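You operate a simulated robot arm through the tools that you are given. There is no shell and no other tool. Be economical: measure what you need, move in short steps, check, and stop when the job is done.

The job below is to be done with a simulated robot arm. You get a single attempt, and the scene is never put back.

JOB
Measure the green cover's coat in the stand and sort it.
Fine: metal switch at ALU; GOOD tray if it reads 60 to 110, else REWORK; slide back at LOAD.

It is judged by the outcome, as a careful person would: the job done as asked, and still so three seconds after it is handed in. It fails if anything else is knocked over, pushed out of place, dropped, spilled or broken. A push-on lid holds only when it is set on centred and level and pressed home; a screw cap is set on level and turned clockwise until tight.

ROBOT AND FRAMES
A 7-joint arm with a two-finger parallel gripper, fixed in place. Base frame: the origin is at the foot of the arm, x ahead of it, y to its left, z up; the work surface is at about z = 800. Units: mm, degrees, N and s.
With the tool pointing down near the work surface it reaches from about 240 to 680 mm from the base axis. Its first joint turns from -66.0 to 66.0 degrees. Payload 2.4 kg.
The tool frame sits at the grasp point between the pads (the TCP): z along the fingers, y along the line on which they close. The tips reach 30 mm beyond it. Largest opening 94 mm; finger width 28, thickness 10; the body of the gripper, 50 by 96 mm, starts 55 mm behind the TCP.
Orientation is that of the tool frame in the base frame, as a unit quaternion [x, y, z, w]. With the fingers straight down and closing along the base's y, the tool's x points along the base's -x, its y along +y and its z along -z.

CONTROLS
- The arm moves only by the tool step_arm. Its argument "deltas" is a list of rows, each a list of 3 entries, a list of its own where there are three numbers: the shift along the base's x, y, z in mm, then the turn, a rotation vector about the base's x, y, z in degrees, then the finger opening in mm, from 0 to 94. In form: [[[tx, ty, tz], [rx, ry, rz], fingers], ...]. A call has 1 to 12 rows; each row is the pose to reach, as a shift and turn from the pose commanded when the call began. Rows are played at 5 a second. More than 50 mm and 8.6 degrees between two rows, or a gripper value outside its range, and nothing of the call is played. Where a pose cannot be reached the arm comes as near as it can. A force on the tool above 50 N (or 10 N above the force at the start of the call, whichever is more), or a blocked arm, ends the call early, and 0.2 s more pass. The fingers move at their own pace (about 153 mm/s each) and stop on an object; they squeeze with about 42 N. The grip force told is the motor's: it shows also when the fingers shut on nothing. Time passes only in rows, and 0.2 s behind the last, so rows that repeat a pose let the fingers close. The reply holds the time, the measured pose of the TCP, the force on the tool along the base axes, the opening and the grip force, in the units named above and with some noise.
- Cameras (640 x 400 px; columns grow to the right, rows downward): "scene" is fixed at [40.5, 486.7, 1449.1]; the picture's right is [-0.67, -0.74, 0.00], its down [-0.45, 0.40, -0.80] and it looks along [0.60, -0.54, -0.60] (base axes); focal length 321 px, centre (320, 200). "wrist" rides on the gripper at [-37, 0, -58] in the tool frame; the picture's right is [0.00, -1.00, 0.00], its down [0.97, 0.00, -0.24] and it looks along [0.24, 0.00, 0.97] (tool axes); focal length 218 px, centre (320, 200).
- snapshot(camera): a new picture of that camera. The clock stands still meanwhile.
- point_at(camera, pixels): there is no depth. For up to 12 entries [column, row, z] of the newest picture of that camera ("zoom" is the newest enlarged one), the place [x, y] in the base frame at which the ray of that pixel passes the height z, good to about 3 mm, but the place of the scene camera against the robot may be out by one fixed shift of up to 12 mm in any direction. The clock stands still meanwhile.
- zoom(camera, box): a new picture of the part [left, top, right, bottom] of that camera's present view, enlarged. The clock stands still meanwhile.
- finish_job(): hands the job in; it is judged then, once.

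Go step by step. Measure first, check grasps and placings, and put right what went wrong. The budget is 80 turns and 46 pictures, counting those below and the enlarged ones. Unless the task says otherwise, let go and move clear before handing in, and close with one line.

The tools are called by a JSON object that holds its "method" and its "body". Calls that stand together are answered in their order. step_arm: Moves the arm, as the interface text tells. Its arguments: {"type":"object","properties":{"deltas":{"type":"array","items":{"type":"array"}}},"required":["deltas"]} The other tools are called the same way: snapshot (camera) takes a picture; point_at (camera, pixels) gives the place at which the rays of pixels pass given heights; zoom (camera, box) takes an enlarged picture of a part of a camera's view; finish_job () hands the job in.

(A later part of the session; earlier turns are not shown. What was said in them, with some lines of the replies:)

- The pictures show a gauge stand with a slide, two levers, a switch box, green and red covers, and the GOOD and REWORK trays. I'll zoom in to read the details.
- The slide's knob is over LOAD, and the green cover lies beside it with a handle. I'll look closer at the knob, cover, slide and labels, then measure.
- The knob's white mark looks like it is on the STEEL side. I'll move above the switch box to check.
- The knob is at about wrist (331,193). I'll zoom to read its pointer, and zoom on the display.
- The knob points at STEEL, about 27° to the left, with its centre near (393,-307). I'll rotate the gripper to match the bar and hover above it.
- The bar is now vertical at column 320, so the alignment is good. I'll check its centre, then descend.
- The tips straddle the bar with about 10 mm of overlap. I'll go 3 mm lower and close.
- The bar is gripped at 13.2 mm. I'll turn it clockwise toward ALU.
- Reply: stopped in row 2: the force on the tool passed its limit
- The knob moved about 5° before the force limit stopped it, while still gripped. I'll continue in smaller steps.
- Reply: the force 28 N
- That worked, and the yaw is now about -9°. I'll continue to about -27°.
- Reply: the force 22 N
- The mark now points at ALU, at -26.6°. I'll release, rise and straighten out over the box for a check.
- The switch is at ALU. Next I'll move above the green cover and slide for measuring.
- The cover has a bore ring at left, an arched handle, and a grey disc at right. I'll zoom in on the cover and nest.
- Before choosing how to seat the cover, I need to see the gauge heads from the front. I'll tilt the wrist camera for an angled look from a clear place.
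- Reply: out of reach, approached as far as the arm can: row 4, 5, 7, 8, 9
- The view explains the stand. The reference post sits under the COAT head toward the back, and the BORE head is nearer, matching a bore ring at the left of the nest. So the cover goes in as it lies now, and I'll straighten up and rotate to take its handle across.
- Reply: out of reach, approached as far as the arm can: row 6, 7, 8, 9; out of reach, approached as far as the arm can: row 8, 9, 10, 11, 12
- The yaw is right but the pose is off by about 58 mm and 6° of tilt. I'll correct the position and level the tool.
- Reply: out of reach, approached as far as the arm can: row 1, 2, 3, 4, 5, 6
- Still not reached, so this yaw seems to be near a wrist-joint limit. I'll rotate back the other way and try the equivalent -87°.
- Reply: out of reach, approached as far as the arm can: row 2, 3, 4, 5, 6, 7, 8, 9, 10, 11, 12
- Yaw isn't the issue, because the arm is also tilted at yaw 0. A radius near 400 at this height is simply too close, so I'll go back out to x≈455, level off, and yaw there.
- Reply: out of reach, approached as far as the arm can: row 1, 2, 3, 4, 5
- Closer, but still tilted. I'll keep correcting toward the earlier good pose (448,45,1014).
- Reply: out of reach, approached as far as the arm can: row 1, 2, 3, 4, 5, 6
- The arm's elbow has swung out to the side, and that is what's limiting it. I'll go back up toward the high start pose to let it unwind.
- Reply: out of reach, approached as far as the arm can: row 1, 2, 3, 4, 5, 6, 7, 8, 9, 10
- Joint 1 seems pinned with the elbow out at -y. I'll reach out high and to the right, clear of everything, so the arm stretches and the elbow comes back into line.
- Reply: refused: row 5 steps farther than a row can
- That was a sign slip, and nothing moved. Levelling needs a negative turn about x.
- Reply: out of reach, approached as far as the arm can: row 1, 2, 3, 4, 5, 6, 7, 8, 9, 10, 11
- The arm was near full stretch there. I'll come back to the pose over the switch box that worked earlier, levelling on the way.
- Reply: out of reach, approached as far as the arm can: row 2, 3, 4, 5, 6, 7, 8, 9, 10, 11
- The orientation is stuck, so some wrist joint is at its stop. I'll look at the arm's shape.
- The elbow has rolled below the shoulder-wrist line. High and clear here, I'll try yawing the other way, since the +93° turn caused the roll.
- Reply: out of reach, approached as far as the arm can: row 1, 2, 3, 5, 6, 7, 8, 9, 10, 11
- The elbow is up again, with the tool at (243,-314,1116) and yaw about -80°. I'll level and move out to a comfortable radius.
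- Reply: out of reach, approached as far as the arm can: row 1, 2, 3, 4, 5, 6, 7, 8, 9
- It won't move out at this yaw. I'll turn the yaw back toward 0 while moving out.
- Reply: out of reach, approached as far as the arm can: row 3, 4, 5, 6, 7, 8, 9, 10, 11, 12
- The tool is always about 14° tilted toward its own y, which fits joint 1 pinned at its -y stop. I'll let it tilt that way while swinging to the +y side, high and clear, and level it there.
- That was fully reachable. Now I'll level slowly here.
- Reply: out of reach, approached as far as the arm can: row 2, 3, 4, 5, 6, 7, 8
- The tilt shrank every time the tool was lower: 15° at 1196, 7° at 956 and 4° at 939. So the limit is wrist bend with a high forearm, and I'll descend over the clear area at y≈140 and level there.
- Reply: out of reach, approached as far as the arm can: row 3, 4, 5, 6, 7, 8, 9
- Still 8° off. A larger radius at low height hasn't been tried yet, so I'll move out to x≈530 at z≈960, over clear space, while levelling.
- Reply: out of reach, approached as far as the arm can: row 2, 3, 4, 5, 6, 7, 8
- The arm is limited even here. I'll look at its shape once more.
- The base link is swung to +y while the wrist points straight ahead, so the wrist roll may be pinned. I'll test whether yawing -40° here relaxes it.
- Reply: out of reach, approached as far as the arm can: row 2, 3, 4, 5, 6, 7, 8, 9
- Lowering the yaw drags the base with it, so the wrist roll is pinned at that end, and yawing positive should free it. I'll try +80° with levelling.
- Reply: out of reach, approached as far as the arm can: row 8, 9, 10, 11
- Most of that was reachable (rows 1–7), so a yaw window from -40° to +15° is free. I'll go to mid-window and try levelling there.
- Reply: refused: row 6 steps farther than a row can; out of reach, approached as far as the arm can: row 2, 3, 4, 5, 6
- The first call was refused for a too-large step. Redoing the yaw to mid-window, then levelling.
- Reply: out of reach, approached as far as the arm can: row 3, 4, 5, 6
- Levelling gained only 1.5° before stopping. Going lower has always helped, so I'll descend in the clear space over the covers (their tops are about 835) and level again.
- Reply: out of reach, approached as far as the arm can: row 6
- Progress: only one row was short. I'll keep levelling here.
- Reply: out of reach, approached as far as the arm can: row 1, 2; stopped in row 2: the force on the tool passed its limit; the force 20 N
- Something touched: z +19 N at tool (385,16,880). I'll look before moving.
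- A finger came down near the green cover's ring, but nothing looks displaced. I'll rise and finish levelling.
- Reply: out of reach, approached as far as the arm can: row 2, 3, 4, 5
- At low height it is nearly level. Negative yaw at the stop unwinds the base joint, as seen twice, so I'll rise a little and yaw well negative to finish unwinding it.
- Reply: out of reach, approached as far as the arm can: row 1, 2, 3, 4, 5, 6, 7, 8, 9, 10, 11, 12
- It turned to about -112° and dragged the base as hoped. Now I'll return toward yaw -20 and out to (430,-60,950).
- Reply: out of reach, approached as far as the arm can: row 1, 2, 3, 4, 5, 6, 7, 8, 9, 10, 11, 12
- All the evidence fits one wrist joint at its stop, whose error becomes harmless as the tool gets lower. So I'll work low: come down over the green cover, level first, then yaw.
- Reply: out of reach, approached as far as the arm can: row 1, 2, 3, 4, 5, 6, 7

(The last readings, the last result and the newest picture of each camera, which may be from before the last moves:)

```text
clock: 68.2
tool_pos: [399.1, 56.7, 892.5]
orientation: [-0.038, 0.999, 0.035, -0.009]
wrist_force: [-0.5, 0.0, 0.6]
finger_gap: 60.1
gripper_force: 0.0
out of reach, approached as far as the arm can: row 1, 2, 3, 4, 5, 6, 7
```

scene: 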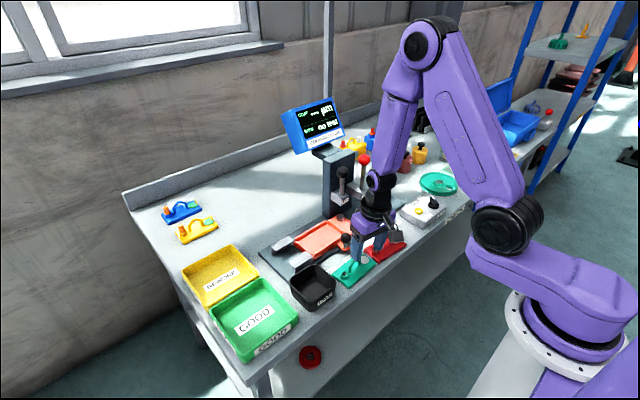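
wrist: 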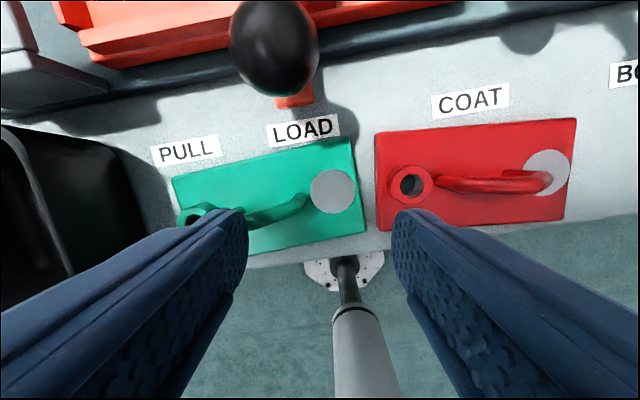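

Tilt is down to 4° at (399,57,893). Now I'll yaw toward -87° at this height.

{"method": "step_arm", "body": {"deltas": [[[0, -1, 0], [0, 0, -8], 60], [[0, -2, 0], [0, 0, -16], 60], [[0, -3, 0], [0, 0, -24], 60], [[0, -4, 0], [0, 0, -32], 60], [[0, -5, 0], [0, 0, -40], 60], [[0, -6, 0], [0, 0, -48], 60], [[0, -7, 0], [0, 0, -56], 60], [[0, -8, 0], [0, 0, -64], 60], [[0, -9, 0], [0, 0, -72], 60], [[0, -10, 0], [0, 0, -80], 60], [[0, -10, 0], [0, 0, -88], 60], [[0, -10, 0], [0, 0, -91], 60]]}}

{"method": "snapshot", "body": {"camera": "scene"}}

```text
clock: 70.8
tool_pos: [375.9, 43.8, 891.2]
orientation: [0.681, 0.731, 0.031, 0.035]
wrist_force: [0.3, 0.7, -0.8]
finger_gap: 60.1
gripper_force: 0.1
out of reach, approached as far as the arm can: row 3, 4, 5, 6, 7, 8, 9, 10, 11, 12
```

```text
15 pictures are left
```

scene: 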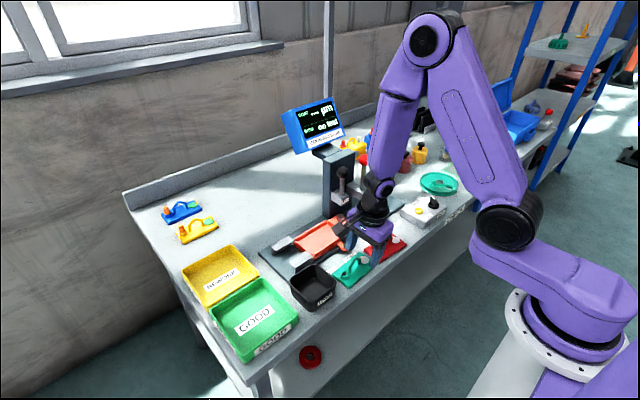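

Yaw is now -86° at (376,44,891) with a 5° tilt. I'll move in over the handle, lowering and levelling.

{"method": "step_arm", "body": {"deltas": [[[5, 0, -4], [0, 1, 0], 60], [[10, 1, -8], [0, 2, 0], 60], [[15, 1, -12], [0, 3, 0], 60], [[20, 2, -16], [0, 4, 0], 60], [[22, 2, -18], [0, 5.4, 0], 60], [[22, 2, -18], [0, 5.4, 0], 60]]}}

{"method": "snapshot", "body": {"camera": "wrist"}}

```text
clock: 72.2
tool_pos: [420.8, 48.5, 874.4]
orientation: [0.685, 0.728, -0.002, -0.016]
wrist_force: [0.3, -0.4, 0.5]
finger_gap: 60.1
gripper_force: 0.1
out of reach, approached as far as the arm can: row 1, 2
```

```text
14 pictures are left
```

wrist: 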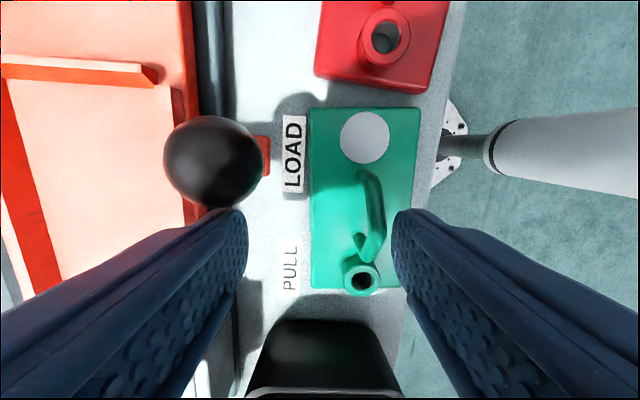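

It's now properly reached and nearly level (1–2°). I'll measure the handle and cover edges.

{"method": "point_at", "body": {"camera": "wrist", "pixels": [[365, 180, 835], [372, 215, 840], [374, 250, 830], [365, 137, 810], [361, 278, 825], [310, 112, 810], [420, 110, 810], [312, 287, 810], [403, 283, 810], [215, 160, 865]]}}

```text
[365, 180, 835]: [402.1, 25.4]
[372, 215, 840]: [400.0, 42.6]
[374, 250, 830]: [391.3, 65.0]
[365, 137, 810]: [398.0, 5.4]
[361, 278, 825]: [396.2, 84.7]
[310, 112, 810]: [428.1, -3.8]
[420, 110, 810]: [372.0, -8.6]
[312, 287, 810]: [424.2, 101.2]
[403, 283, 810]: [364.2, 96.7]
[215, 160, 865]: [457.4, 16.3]
```

The handle centre is near (398,45), and the tool yaw matches the cover. I'll shift over it, level, and lower to 856.

{"method": "step_arm", "body": {"deltas": [[[-8, -1, 0], [-0.5, -0.5, 0], 54], [[-16, -2, -4], [-1, -1, 0], 50], [[-22.8, -3.5, -8], [-1.1, -1.5, 0], 46], [[-22.8, -3.5, -18], [-1.1, -1.5, 0], 46], [[-22.8, -3.5, -18], [-1.1, -1.5, 0], 46]]}}

{"method": "snapshot", "body": {"camera": "wrist"}}

```text
clock: 73.4
tool_pos: [397.0, 44.7, 856.1]
orientation: [0.686, 0.728, 0.001, -0.001]
wrist_force: [-0.3, -0.3, -0.6]
finger_gap: 46.0
gripper_force: 0.1
```

```text
13 pictures are left
```

wrist: 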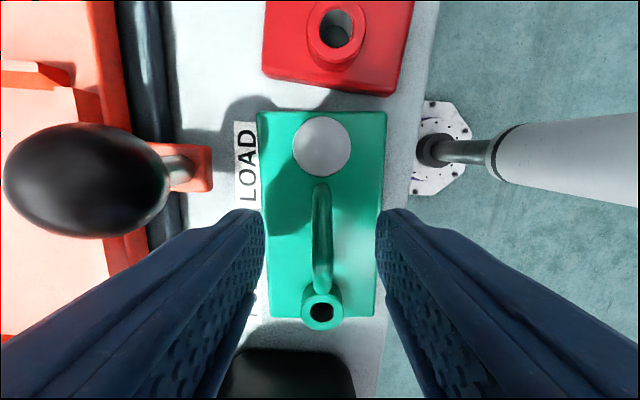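

Level and centred: the handle is at column 321 between the fingers. I'll lower to 846 and close.

{"method": "step_arm", "body": {"deltas": [[[1, 0, -6], [0, 0, 0], 46], [[1, 0, -10], [0, 0, 0], 46], [[1, 0, -10], [0, 0, 0], 20], [[1, 0, -10], [0, 0, 0], 0], [[1, 0, -10], [0, 0, 0], 0], [[1, 0, -10], [0, 0, 0], 0]]}}

```text
clock: 74.8
tool_pos: [399.2, 45.0, 847.2]
orientation: [0.684, 0.729, 0.001, 0.0]
wrist_force: [-8.5, 14.4, 44.9]
finger_gap: 7.7
gripper_force: 41.6
```

The handle is gripped at 7.7 mm. I'll lift straight up, then a bit to +y to stay clear of the slide's ball.

{"method": "step_arm", "body": {"deltas": [[[0, 0, 6], [0, 0, 0], 0], [[0, 0, 15], [0, 0, 0], 0], [[0, 2, 30], [0, 0, 0], 0], [[0, 8, 45], [0, 0, 0], 0], [[0, 16, 60], [0, 0, 0], 0], [[2, 25, 75], [0, 0, 0], 0], [[6, 30, 88], [0, 0, 0], 0], [[6, 30, 88], [0, 0, 0], 0]]}}

{"method": "snapshot", "body": {"camera": "wrist"}}

```text
clock: 76.6
tool_pos: [406.2, 75.4, 934.2]
orientation: [0.686, 0.728, 0.001, -0.001]
wrist_force: [0.4, 0.1, 0.4]
finger_gap: 0.0
gripper_force: 33.3
```

```text
12 pictures are left
```

wrist: 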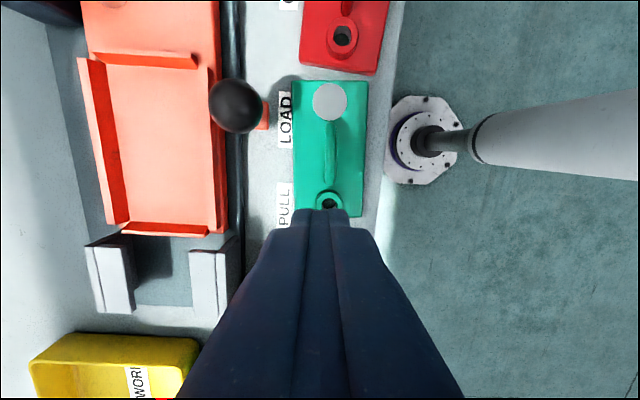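

The grip slipped off: the tips only caught the top of the rod, so I need to go lower. The arm itself is healthy and level now. I'll go back over, open, and take a look.

{"method": "step_arm", "body": {"deltas": [[[-3, -15, -10], [0, 0, 0], 40], [[-7, -30, -30], [0, 0, 0], 40], [[-7, -30, -60], [0, 0, 0], 40], [[-7, -30, -78], [0, 0, 0], 40], [[-7, -30, -78], [0, 0, 0], 40]]}}

{"method": "snapshot", "body": {"camera": "wrist"}}

```text
clock: 77.8
tool_pos: [397.9, 47.0, 857.6]
orientation: [0.685, 0.728, 0.0, -0.001]
wrist_force: [0.2, 0.5, -0.5]
finger_gap: 40.0
gripper_force: 0.0
```

```text
11 pictures are left
```

wrist: 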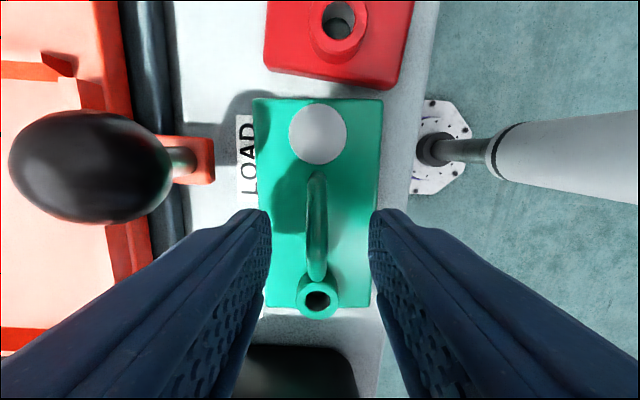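

The cover moved only about 2 mm and the handle is still centred. I'll step down further while watching the force.

{"method": "step_arm", "body": {"deltas": [[[1, -1, -8], [0, 0, 0], 40], [[1, -1, -14], [0, 0, 0], 40], [[1, -1, -18], [0, 0, 0], 40], [[1, -1, -20], [0, 0, 0], 40]]}}

```text
clock: 78.7
tool_pos: [398.9, 45.5, 841.9]
orientation: [0.686, 0.728, 0.001, 0.0]
wrist_force: [-3.1, -0.3, 15.3]
finger_gap: 40.2
gripper_force: 0.0
stopped in row 4: the force on the tool passed its limit (the readings are from after the stop); the commanded pose is now the measured one
```

The tips touched the plate at TCP ≈ 841. I'll back off 1 mm and close there.

{"method": "step_arm", "body": {"deltas": [[[0, 0, 1.2], [0, 0, 0], 40], [[0, 0, 1.2], [0, 0, 20], 20]]}}

{"method": "step_arm", "body": {"deltas": [[[0, 0, 1.2], [0, 0, 0], 30], [[0, 0, 1.2], [0, 0, 0], 12], [[0, 0, 1.2], [0, 0, 0], 0], [[0, 0, 1.2], [0, 0, 0], 0], [[0, 0, 1.2], [0, 0, 0], 0]]}}

```text
refused: row 2 steps farther than a row can; nothing moved
```

```text
clock: 79.8
tool_pos: [400.6, 44.9, 841.5]
orientation: [0.686, 0.728, 0.001, 0.0]
wrist_force: [0.2, 0.0, -0.3]
finger_gap: 11.5
gripper_force: 42.2
```

Good grip: 11.5 mm with no wedging force. I'll lift as before.

{"method": "step_arm", "body": {"deltas": [[[0, 0, 6], [0, 0, 0], 0], [[0, 0, 15], [0, 0, 0], 0], [[0, 2, 30], [0, 0, 0], 0], [[0, 8, 45], [0, 0, 0], 0], [[0, 16, 60], [0, 0, 0], 0], [[2, 22, 75], [0, 0, 0], 0], [[8, 26, 90], [0, 0, 0], 0], [[8, 26, 90], [0, 0, 0], 0]]}}

{"method": "snapshot", "body": {"camera": "wrist"}}

```text
clock: 81.7
tool_pos: [409.3, 71.9, 933.1]
orientation: [0.685, 0.728, 0.002, 0.0]
wrist_force: [-0.6, 0.2, -1.5]
finger_gap: 11.5
gripper_force: 42.2
```

```text
10 pictures are left
```

wrist: 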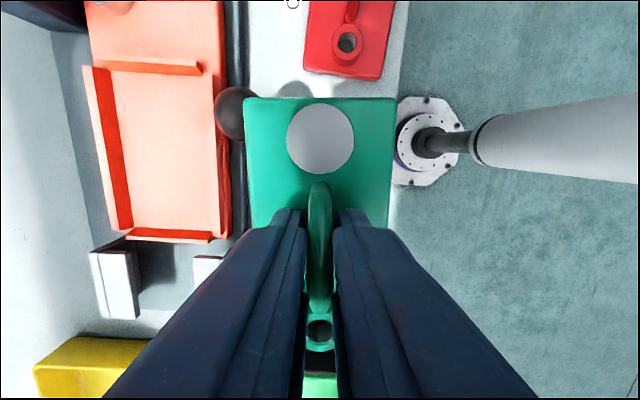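

The cover is held level at 11.5 mm. I'll measure the nest floor edges from this view.

{"method": "zoom", "body": {"camera": "wrist", "box": [70, 0, 270, 250]}}

{"method": "point_at", "body": {"camera": "wrist", "pixels": [[150, 75, 814], [170, 230, 814], [113, 100, 814], [133, 215, 814], [222, 100, 822], [228, 200, 822], [150, 61, 822], [170, 243, 822], [92, 100, 822], [230, 115, 860]]}}

```text
1.60 times, centred on (170, 125) of wrist
```

zoom: 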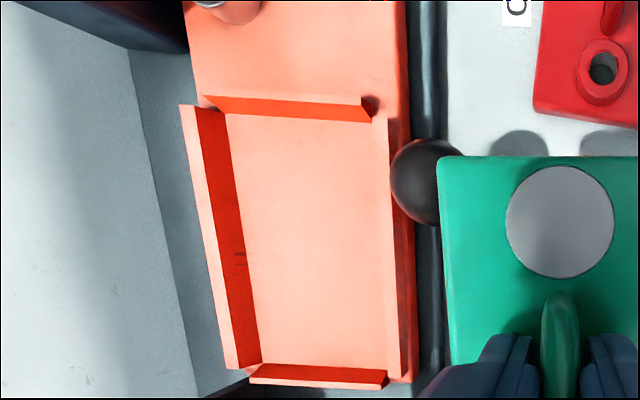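

```text
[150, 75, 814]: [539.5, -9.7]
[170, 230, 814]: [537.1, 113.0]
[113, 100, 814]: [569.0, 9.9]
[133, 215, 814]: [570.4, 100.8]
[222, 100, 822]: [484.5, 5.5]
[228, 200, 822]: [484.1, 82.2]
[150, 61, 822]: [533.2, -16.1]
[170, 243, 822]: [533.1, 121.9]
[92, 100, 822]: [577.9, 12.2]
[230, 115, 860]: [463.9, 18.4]
```

The nest interior runs about x 497–569 and y -10–111, so the cover centre should go to (533,50.5). I'll carry it across above the ball and square the yaw to -90°.

{"method": "step_arm", "body": {"deltas": [[[0, 0, 10], [0, 0, 0], 0], [[25, -2, 12], [0, 0, -1], 0], [[50, -5, 12], [0, 0, -2], 0], [[75, -9, 12], [0, 0, -3], 0], [[100, -14, 12], [0, 0, -3.5], 0], [[124, -19.5, 12], [0, 0, -3.5], 0], [[124, -19.5, 12], [0, 0, -3.5], 0], [[124, -19.5, 12], [0, 0, -3.5], 0]]}}

{"method": "snapshot", "body": {"camera": "wrist"}}

```text
clock: 83.5
tool_pos: [530.1, 50.6, 945.4]
orientation: [0.707, 0.707, 0.001, 0.0]
wrist_force: [0.6, -0.1, -2.0]
finger_gap: 11.5
gripper_force: 41.9
```

```text
8 pictures are left
```

wrist: 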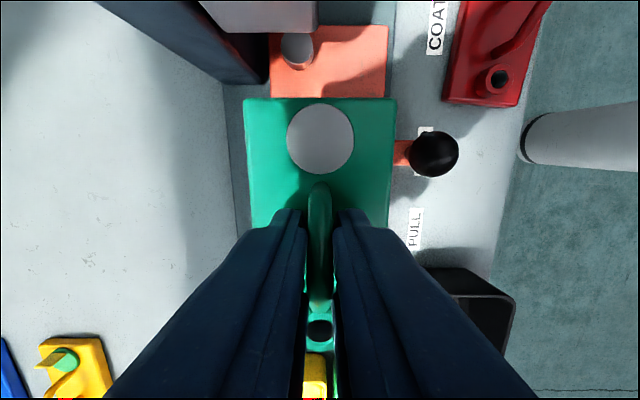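

I'll check the slide's edges against the tool centre from here.

{"method": "point_at", "body": {"camera": "wrist", "pixels": [[270, 85, 812], [387, 85, 812], [298, 47, 825], [433, 153, 860], [245, 100, 896], [396, 100, 896], [252, 225, 896], [389, 225, 896]]}}

```text
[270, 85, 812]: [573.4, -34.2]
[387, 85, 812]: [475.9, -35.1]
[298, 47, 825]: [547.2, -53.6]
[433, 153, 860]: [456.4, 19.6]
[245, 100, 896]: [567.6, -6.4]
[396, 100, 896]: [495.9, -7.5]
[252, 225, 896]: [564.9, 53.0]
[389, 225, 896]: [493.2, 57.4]
```

The cover centre is at about (531,50), well within the nest clearance. I'll lower to just above the floor, then gently to contact.

{"method": "step_arm", "body": {"deltas": [[[-1, 0, -25], [0, 0, 0], 0], [[-2, 0, -50], [0, 0, 0], 0], [[-2, 0, -70], [0, 0, 0], 0], [[-2, 0, -80], [0, 0, 0], 0], [[-2, 0, -84], [0, 0, 0], 0], [[-2, 0, -86], [0, 0, 0], 0], [[-2, 0, -88], [0, 0, 0], 0], [[-2, 0, -90], [0, 0, 0], 0], [[-2, 0, -92], [0, 0, 0], 0], [[-2, 0, -94], [0, 0, 0], 0], [[-2, 0, -96], [0, 0, 0], 0]]}}

```text
clock: 84.5
tool_pos: [526.8, 50.9, 867.9]
orientation: [0.708, 0.707, -0.004, -0.005]
wrist_force: [-11.3, -0.8, 16.9]
finger_gap: 11.4
gripper_force: 41.7
stopped in row 5: the force on the tool passed its limit (the readings are from after the stop); the commanded pose is now the measured one
```

It touched at 868 with a -11 N x-force, so the +x edge is on the nest's back wall. I'll raise, shift -4 mm in x, and try again.

{"method": "step_arm", "body": {"deltas": [[[0, 0, 5], [0.3, 0.6, 0], 0], [[-3, 0, 5], [0.3, 0.6, 0], 0], [[-3, 0, 0], [0.3, 0.6, 0], 0], [[-3, 0, -3], [0.3, 0.6, 0], 0], [[-3, 0, -6], [0.3, 0.6, 0], 0], [[-3, 0, -9], [0.3, 0.6, 0], 0], [[-3, 0, -12], [0.3, 0.6, 0], 0], [[-3, 0, -15], [0.3, 0.6, 0], 0], [[-3, 0, -18], [0.3, 0.6, 0], 0]]}}

```text
clock: 85.6
tool_pos: [526.0, 51.7, 867.6]
orientation: [0.708, 0.706, -0.004, -0.008]
wrist_force: [-2.9, -1.1, 9.1]
finger_gap: 11.2
gripper_force: 42.1
stopped in row 5: the force on the tool passed its limit (the readings are from after the stop); the commanded pose is now the measured one
```

The same height again, so 826 may simply be the nest floor. I'll check in a close view.

{"method": "zoom", "body": {"camera": "scene", "box": [270, 180, 400, 275]}}

{"method": "snapshot", "body": {"camera": "wrist"}}

```text
4.21 times, centred on (335, 228) of scene
```

zoom: 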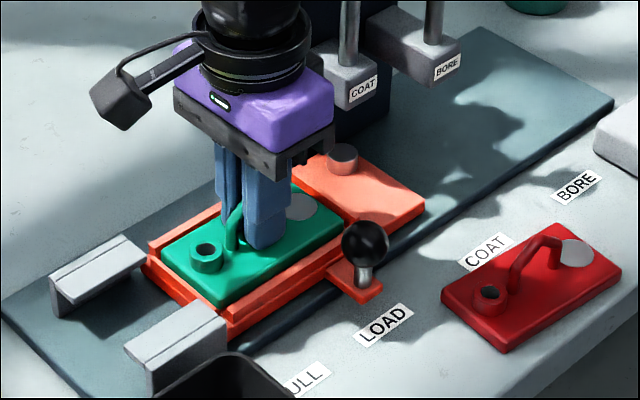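

```text
6 pictures are left
```

wrist: 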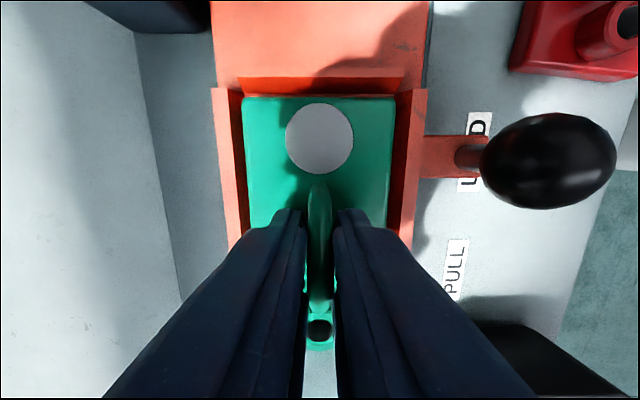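

The cover sits inside the nest walls, level. I'll release, rise and turn back to yaw 0 on the way to the slide's ball.

{"method": "step_arm", "body": {"deltas": [[[0, 0, 0.5], [0, 0, 0], 20], [[0, 0, 1], [0, 0, 0], 30], [[0, 0, 1], [0, 0, 0], 30], [[0, 0, 30], [0, 0, 0], 30], [[0, 0, 70], [0, 0, 0], 40], [[-10, -5, 95], [0, 0, 8.5], 50], [[-20, -10, 95], [0, 0, 17], 60], [[-30, -15, 95], [0, 0, 25.5], 60], [[-40, -20, 95], [0, 0, 34], 60], [[-50, -25, 95], [0, 0, 42.5], 60], [[-60, -30, 95], [0, 0, 51], 60], [[-68, -34, 95], [0, 0, 59.5], 60]]}}

{"method": "step_arm", "body": {"deltas": [[[0, 0, 0], [0, 0, 8], 60], [[0, 0, 0], [0, 0, 16], 60], [[0, 0, 0], [0, 0, 24], 60], [[0, 0, 0], [0, 0, 30.7], 60], [[0, 0, 0], [0, 0, 30.7], 60]]}}

{"method": "snapshot", "body": {"camera": "wrist"}}

```text
clock: 88.2
tool_pos: [459.9, 18.9, 961.4]
orientation: [0.263, 0.965, -0.008, -0.005]
wrist_force: [-0.5, -0.3, 0.0]
finger_gap: 60.1
gripper_force: 0.1
```

```text
clock: 89.4
tool_pos: [457.4, 18.1, 962.6]
orientation: [-0.001, 1.0, -0.01, -0.002]
wrist_force: [-0.1, -1.0, -0.2]
finger_gap: 59.9
gripper_force: 0.1
```

```text
5 pictures are left
```

wrist: 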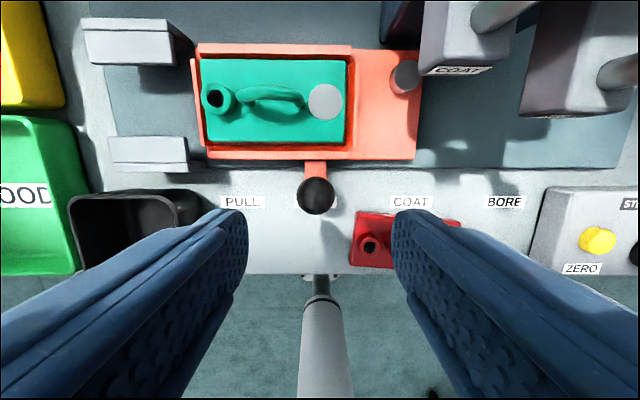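

The arm is fully normal again and the cover sits squarely in the nest. I'll measure the ball and labels.

{"method": "point_at", "body": {"camera": "wrist", "pixels": [[316, 195, 865], [410, 202, 800], [243, 202, 800], [506, 202, 800], [455, 72, 880], [488, 15, 915], [404, 76, 840], [316, 165, 826]]}}

```text
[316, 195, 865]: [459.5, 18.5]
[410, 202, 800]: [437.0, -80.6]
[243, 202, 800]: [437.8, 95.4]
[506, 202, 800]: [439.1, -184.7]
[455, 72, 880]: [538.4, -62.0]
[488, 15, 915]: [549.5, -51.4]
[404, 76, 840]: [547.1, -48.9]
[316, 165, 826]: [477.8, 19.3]
```

The ball is at (459,18.5), and the COAT label is 100 mm further at -81. I'll lower over the ball and grip it.

{"method": "step_arm", "body": {"deltas": [[[1, 0, -30], [1, 0, 0], 60], [[2, 0, -60], [1.1, 0, 0], 60], [[2, 0, -80], [1.1, 0, 0], 60], [[2, 0, -94], [1.1, 0, 0], 60], [[2, 0, -94], [1.1, 0, 0], 30], [[2, 0, -94], [1.1, 0, 0], 10], [[2, 0, -94], [1.1, 0, 0], 10], [[2, 0, -94], [1.1, 0, 0], 10]]}}

```text
clock: 91.2
tool_pos: [460.9, 18.1, 867.4]
orientation: [-0.002, 1.0, 0.0, -0.003]
wrist_force: [-1.3, 4.5, -6.5]
finger_gap: 29.2
gripper_force: 44.9
```

The ball is gripped at 29 mm. I'll slide it 100 mm to COAT.

{"method": "step_arm", "body": {"deltas": [[[0, -8, 0], [0, 0, 0], 10], [[0, -18, 0], [0, 0, 0], 10], [[0, -28, 0], [0, 0, 0], 10], [[0, -38, 0], [0, 0, 0], 10], [[0, -50, 0], [0, 0, 0], 10], [[0, -62, 0], [0, 0, 0], 10], [[0, -74, 0], [0, 0, 0], 10], [[0, -86, 0], [0, 0, 0], 10], [[0, -96, 0], [0, 0, 0], 10], [[0, -100, 0], [0, 0, 0], 10], [[0, -100, 0], [0, 0, 0], 10]]}}

```text
clock: 93.6
tool_pos: [459.6, -80.7, 869.2]
orientation: [-0.003, 1.0, 0.0, -0.004]
wrist_force: [-0.1, 2.5, -9.7]
finger_gap: 29.2
gripper_force: 44.7
```

The slide is at -81, by the COAT label. Combining three views puts the lever ball at about (547,-49,989). I'll release, rise, and come in above it with the fingers open.

{"method": "step_arm", "body": {"deltas": [[[0, 0, 0], [0, 0, 0], 40], [[0, 0, 0], [0, 0, 0], 60], [[0, 0, 35], [0, 0, 0], 60], [[0, 5, 75], [0, 0, 0], 60], [[0, 10, 115], [0, 0, 0], 60], [[0, 20, 155], [0, 0, 0], 60], [[0, 32, 190], [0, 0, 0], 60], [[20, 32, 195], [0, 0, 0], 60], [[40, 32, 195], [0, 0, 0], 60], [[50, 32, 195], [0, 0, 0], 60], [[50, 32, 195], [0, 0, 0], 60]]}}

{"method": "snapshot", "body": {"camera": "wrist"}}

```text
clock: 96.0
tool_pos: [510.2, -51.3, 1063.4]
orientation: [-0.002, 1.0, 0.0, -0.003]
wrist_force: [-0.4, 0.4, 0.1]
finger_gap: 59.9
gripper_force: 0.0
```

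```text
4 pictures are left
```

wrist: 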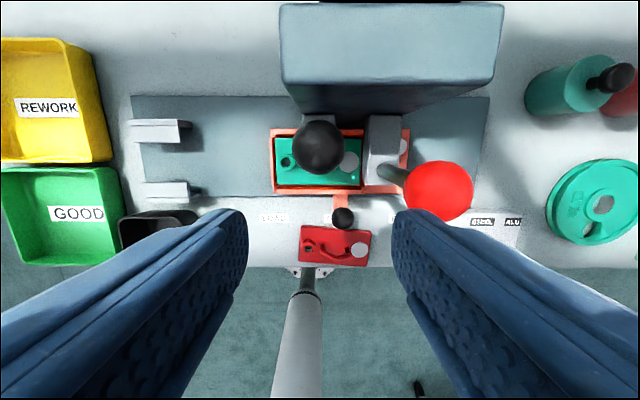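

The ball is straight below at x≈547, y≈-51, and the column's front edge is at about 574. I'll come over it, lower to 1007 and close.

{"method": "step_arm", "body": {"deltas": [[[20, 0, 0], [0, 0, 0], 60], [[36, 0, 0], [0, 0, 0], 60], [[36, 0, -20], [0, 0, 0], 60], [[36, 0, -40], [0, 0, 0], 60], [[36, 0, -56], [0, 0, 0], 60], [[36, 0, -56], [0, 0, 0], 40], [[36, 0, -56], [0, 0, 0], 20], [[36, 0, -56], [0, 0, 0], 20], [[36, 0, -56], [0, 0, 0], 20]]}}

```text
clock: 98.0
tool_pos: [546.7, -49.7, 1007.7]
orientation: [-0.001, 1.0, 0.0, -0.003]
wrist_force: [-0.6, -1.0, -3.1]
finger_gap: 30.8
gripper_force: 44.6
```

The ball is gripped at 30.8 mm. I'll try pulling forward gently on a shallow arc.

{"method": "step_arm", "body": {"deltas": [[[-5, 0, 0], [0, 0, 0], 20], [[-10, 0, -0.5], [0, 0, 0], 20], [[-15, 0, -1.5], [0, 0, 0], 20], [[-20, 0, -2.5], [0, 0, 0], 20], [[-25, 0, -4], [0, 0, 0], 20], [[-25, 0, -4], [0, 0, 0], 20]]}}

```text
clock: 99.4
tool_pos: [518.2, -47.2, 1002.8]
orientation: [-0.001, 1.0, 0.001, -0.006]
wrist_force: [-6.2, -1.4, -0.6]
finger_gap: 20.6
gripper_force: 0.2
```

The fingers slipped off the ball (gap now at the commanded 20). I'll check the lever and display together.

{"method": "zoom", "body": {"camera": "scene", "box": [270, 90, 430, 220]}}

```text
3.08 times, centred on (350, 155) of scene
```

zoom: 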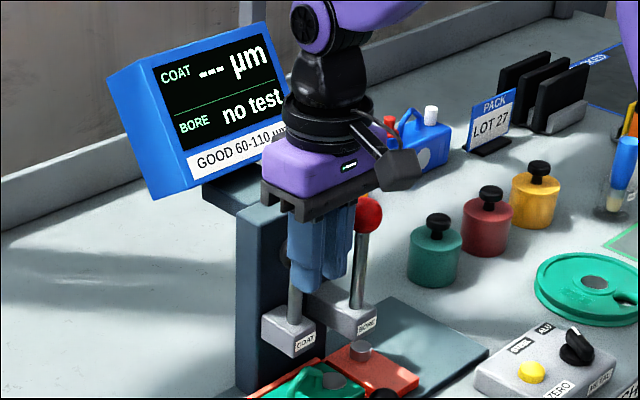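

The lever is still upright, and its rod passes straight through the COAT block, so it looks like a press-down plunger. I'll rise, close the fingers, and press down on top of the ball.

{"method": "step_arm", "body": {"deltas": [[[-3, 0, 20], [0, 0, 0], 20], [[-3, 0, 50], [0, 0, 0], 0], [[10, -2, 55], [0, 0, 0], 0], [[26, -3, 55], [0, 0, 0], 0], [[26, -3, 45], [0, 0, 0], 0], [[26, -3, 38], [0, 0, 0], 0], [[26, -3, 34], [0, 0, 0], 0], [[26, -3, 30], [0, 0, 0], 0], [[26, -3, 26], [0, 0, 0], 0], [[26, -3, 22], [0, 0, 0], 0], [[26, -3, 18], [0, 0, 0], 0]]}}

```text
clock: 101.8
tool_pos: [547.3, -51.9, 1022.4]
orientation: [0.0, 1.0, 0.0, -0.002]
wrist_force: [0.5, 1.7, 1.8]
finger_gap: 0.0
gripper_force: 32.2
```

Light contact so far (1.8 N) with the tips at 992. I'll continue down.

{"method": "step_arm", "body": {"deltas": [[[0, 0, -4], [0, 0, 0], 0], [[0, 0, -8], [0, 0, 0], 0], [[0, 0, -12], [0, 0, 0], 0], [[0, 0, -16], [0, 0, 0], 0], [[0, 0, -20], [0, 0, 0], 0], [[0, 0, -24], [0, 0, 0], 0], [[0, 0, -28], [0, 0, 0], 0]]}}

```text
clock: 103.4
tool_pos: [545.9, -52.2, 994.6]
orientation: [-0.001, 1.0, 0.001, -0.003]
wrist_force: [0.1, 2.5, 5.1]
finger_gap: 0.1
gripper_force: 33.2
```

The force grows gently to 5 N, like a spring plunger. I'll press on in small steps.

{"method": "step_arm", "body": {"deltas": [[[0, 0, -3], [0, 0, 0], 0], [[0, 0, -6], [0, 0, 0], 0], [[0, 0, -9], [0, 0, 0], 0], [[0, 0, -12], [0, 0, 0], 0]]}}

```text
clock: 104.2
tool_pos: [546.7, -51.5, 990.5]
orientation: [-0.001, 1.0, 0.0, -0.002]
wrist_force: [-6.7, 1.2, 13.8]
finger_gap: 0.0
gripper_force: 32.8
stopped in row 4: the force on the tool passed its limit (the readings are from after the stop); the commanded pose is now the measured one
```

It bottomed out at about 990. I'll hold it pressed a moment and read the display.

{"method": "step_arm", "body": {"deltas": [[[0, 0, -1], [0, 0, 0], 0], [[0, 0, -1], [0, 0, 0], 0], [[0, 0, -1], [0, 0, 0], 0], [[0, 0, -1], [0, 0, 0], 0], [[0, 0, -1], [0, 0, 0], 0], [[0, 0, -1], [0, 0, 0], 0]]}}

{"method": "zoom", "body": {"camera": "scene", "box": [275, 90, 403, 220]}}

```text
clock: 105.6
tool_pos: [547.7, -53.9, 989.1]
orientation: [-0.002, 1.0, 0.0, 0.001]
wrist_force: [-6.5, 1.0, 35.9]
finger_gap: 0.0
gripper_force: 32.4
```

```text
3.08 times, centred on (339, 155) of scene
```

zoom: 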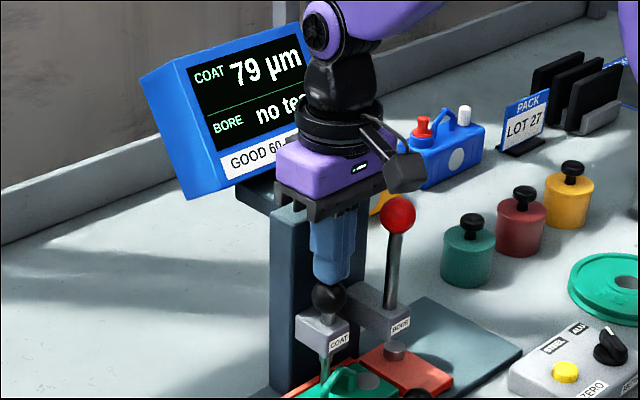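

The display reads COAT 79 µm, so it goes in GOOD. I'll let the plunger rise slowly and go back over the slide's ball.

{"method": "step_arm", "body": {"deltas": [[[0, 0, 8], [0, 0, 0], 0], [[0, 0, 16], [0, 0, 0], 0], [[0, 0, 26], [0, 0, 0], 0], [[0, 0, 38], [0, 0, 0], 0], [[0, 0, 60], [0, 0, 0], 0], [[0, 0, 75], [0, 0, 0], 0], [[-40, -5, 75], [0, 0, 0], 20], [[-86, -10, 75], [0, 0, 0], 60], [[-86.5, -29, 50], [0, 0, 0], 60], [[-86.5, -29, 10], [0, 0, 0], 60], [[-86.5, -29, -35], [0, 0, 0], 60], [[-86.5, -29, -60], [0, 0, 0], 60]]}}

```text
clock: 108.2
tool_pos: [460.0, -81.9, 926.0]
orientation: [-0.002, 1.0, 0.0, -0.003]
wrist_force: [0.3, 0.1, -0.2]
finger_gap: 59.9
gripper_force: 0.2
```

Over the ball at (460,-82,926). I'll lower, grip, and slide back 100 mm.

{"method": "step_arm", "body": {"deltas": [[[0, 0, -25], [0, 0, 0], 60], [[0, 0, -45], [0, 0, 0], 60], [[0, 0, -58], [0, 0, 0], 60], [[0, 0, -58], [0, 0, 0], 30], [[0, 0, -58], [0, 0, 0], 10], [[0, 0, -58], [0, 0, 0], 10], [[0, 0, -58], [0, 0, 0], 10]]}}

{"method": "step_arm", "body": {"deltas": [[[0, 8, 0], [0, 0, 0], 10], [[0, 18, 0], [0, 0, 0], 10], [[0, 28, 0], [0, 0, 0], 10], [[0, 38, 0], [0, 0, 0], 10], [[0, 50, 0], [0, 0, 0], 10], [[0, 62, 0], [0, 0, 0], 10], [[0, 74, 0], [0, 0, 0], 10], [[0, 86, 0], [0, 0, 0], 10], [[0, 95, 0], [0, 0, 0], 10], [[0, 100, 0], [0, 0, 0], 10], [[0, 100, 0], [0, 0, 0], 10]]}}

```text
clock: 109.8
tool_pos: [462.2, -81.1, 868.1]
orientation: [-0.002, 1.0, 0.0, -0.001]
wrist_force: [1.2, 3.6, -5.5]
finger_gap: 29.2
gripper_force: 44.6
```

```text
clock: 112.2
tool_pos: [461.2, 19.4, 869.6]
orientation: [-0.002, 1.0, -0.001, -0.001]
wrist_force: [13.3, 1.2, -33.5]
finger_gap: 29.2
gripper_force: 44.5
```

The slide is back at y≈19, the LOAD position. I'll release, rise and yaw to -90° again toward the cover's handle.

{"method": "step_arm", "body": {"deltas": [[[0, 0, 0], [0, 0, 0], 40], [[0, 0, 0], [0, 0, 0], 60], [[0, 0, 45], [0, 0, 0], 60], [[0, 0, 90], [0, 0, 0], 60], [[6, 4, 92], [0, 0, -8.5], 60], [[12, 8, 92], [0, 0, -17], 60], [[18, 12, 92], [0, 0, -25.5], 55], [[26, 16, 92], [0, 0, -34], 50], [[34, 20, 92], [0, 0, -42.5], 40], [[42, 24, 92], [0, 0, -51], 40], [[50, 28, 92], [0, 0, -59.5], 40], [[58, 32, 92], [0, 0, -68], 40]]}}

{"method": "step_arm", "body": {"deltas": [[[3, 0, 0], [0, 0, -7.5], 40], [[6, 0, 0], [0, 0, -15], 40], [[8, 0, -15], [0, 0, -22], 40], [[8, 0, -40], [0, 0, -22], 40], [[8, 0, -60], [0, 0, -22], 40], [[8, 0, -60], [0, 0, -22], 40]]}}

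{"method": "snapshot", "body": {"camera": "wrist"}}

```text
clock: 114.8
tool_pos: [520.4, 50.2, 961.6]
orientation: [0.559, 0.829, 0.0, -0.001]
wrist_force: [0.0, 0.4, -0.4]
finger_gap: 40.2
gripper_force: 0.0
```

```text
clock: 116.2
tool_pos: [525.4, 52.2, 901.1]
orientation: [0.707, 0.707, 0.001, 0.0]
wrist_force: [0.6, 0.1, 0.5]
finger_gap: 39.7
gripper_force: 0.0
```

```text
1 pictures are left
```

wrist: 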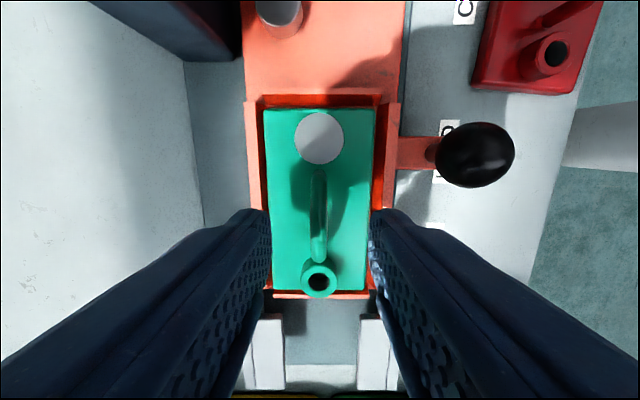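

The handle is centred at column 319 and the slide is at LOAD. I'll lower to 867.5 and grip.

{"method": "step_arm", "body": {"deltas": [[[0, 0, -12], [0, 0, 0], 34], [[0, 0, -24], [0, 0, 0], 34], [[0, 0, -31], [0, 0, 0], 34], [[0, 0, -33.5], [0, 0, 0], 34], [[0, 0, -33.5], [0, 0, 0], 20], [[0, 0, -33.5], [0, 0, 0], 0], [[0, 0, -33.5], [0, 0, 0], 0], [[0, 0, -33.5], [0, 0, 0], 0]]}}

```text
clock: 118.0
tool_pos: [526.4, 50.9, 868.3]
orientation: [0.706, 0.708, 0.001, -0.001]
wrist_force: [0.6, -0.1, 0.6]
finger_gap: 11.3
gripper_force: 41.9
5 turns are left
```

The grip is at 11.3 mm. I'll lift clear and carry it over the GOOD tray, whose centre is near (446,332).

{"method": "step_arm", "body": {"deltas": [[[0, 0, 10], [0, 0, 0], 0], [[0, 0, 45], [0, 0, 0], 0], [[0, 0, 82], [0, 0, 0], 0], [[-8, 30, 92], [0, 0, 0], 0], [[-18, 66, 92], [0, 0, 0], 0], [[-28, 102, 92], [0, 0, 0], 0], [[-38, 138, 92], [0, 0, 0], 0], [[-48, 174, 92], [0, 0, 0], 0], [[-58, 210, 92], [0, 0, 0], 0], [[-68, 246, 92], [0, 0, 0], 0], [[-80, 281, 92], [0, 0, 0], 0], [[-80, 281, 92], [0, 0, 0], 0]]}}

{"method": "snapshot", "body": {"camera": "wrist"}}

```text
clock: 120.6
tool_pos: [445.7, 328.4, 961.9]
orientation: [0.706, 0.708, 0.001, -0.001]
wrist_force: [0.4, -0.5, -2.8]
finger_gap: 11.2
gripper_force: 41.9
```

```text
0 pictures are left
4 turns are left
```

wrist: 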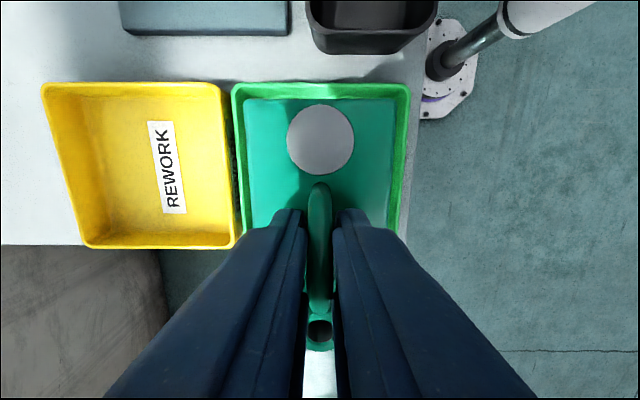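

The cover is centred across the tray in x, but the rim spans y ≈ 245–380, so I need to shift about -17 mm in y. Then I'll lower gently to the tray floor.

{"method": "step_arm", "body": {"deltas": [[[0, -10, 0], [0, 0, 0], 0], [[0, -17, -10], [0, 0, 0], 0], [[0, -17, -45], [0, 0, 0], 0], [[0, -17, -80], [0, 0, 0], 0], [[0, -17, -100], [0, 0, 0], 0], [[0, -17, -106], [0, 0, 0], 0], [[0, -17, -109], [0, 0, 0], 0], [[0, -17, -112], [0, 0, 0], 0], [[0, -17, -115], [0, 0, 0], 0], [[0, -17, -118], [0, 0, 0], 0]]}}

```text
clock: 122.8
tool_pos: [448.2, 315.5, 847.0]
orientation: [0.706, 0.708, 0.003, 0.0]
wrist_force: [-0.6, -0.7, 8.5]
finger_gap: 11.1
gripper_force: 42.2
stopped in row 10: the force on the tool passed its limit (the readings are from after the stop); the commanded pose is now the measured one
3 turns are left
```

It touched down at 847, which matches the tray floor. I'll release and rise clear.

{"method": "step_arm", "body": {"deltas": [[[0, 0, 0], [0, 0, 0], 20], [[0, 0, 0.5], [0, 0, 0], 34], [[0, 0, 0.5], [0, 0, 0], 34], [[0, 0, 20], [0, 0, 0], 34], [[0, 0, 50], [0, 0, 0], 34], [[0, 0, 90], [0, 0, 0], 34], [[0, 0, 130], [0, 0, 0], 34], [[0, 0, 130], [0, 0, 0], 34]]}}

```text
clock: 124.6
tool_pos: [450.1, 315.5, 976.6]
orientation: [0.706, 0.708, 0.003, -0.001]
wrist_force: [-0.5, 0.3, 0.7]
finger_gap: 34.1
gripper_force: 0.0
2 turns are left
```

The fingers are free (gap 34, no load) and the arm is clear at z 977. The cover is in the GOOD tray, the switch is at ALU and the slide is at LOAD, so I'm handing the job in.

{"method": "finish_job", "body": {}}

```text
The job is handed in.
```

The green cover's coat read 79 µm with the metal switch at ALU, so I put it in the GOOD tray and returned the slide to LOAD. I had no pictures left to check the cover's final position. Contact height (847) and the free release are my evidence that it sits on the tray floor.
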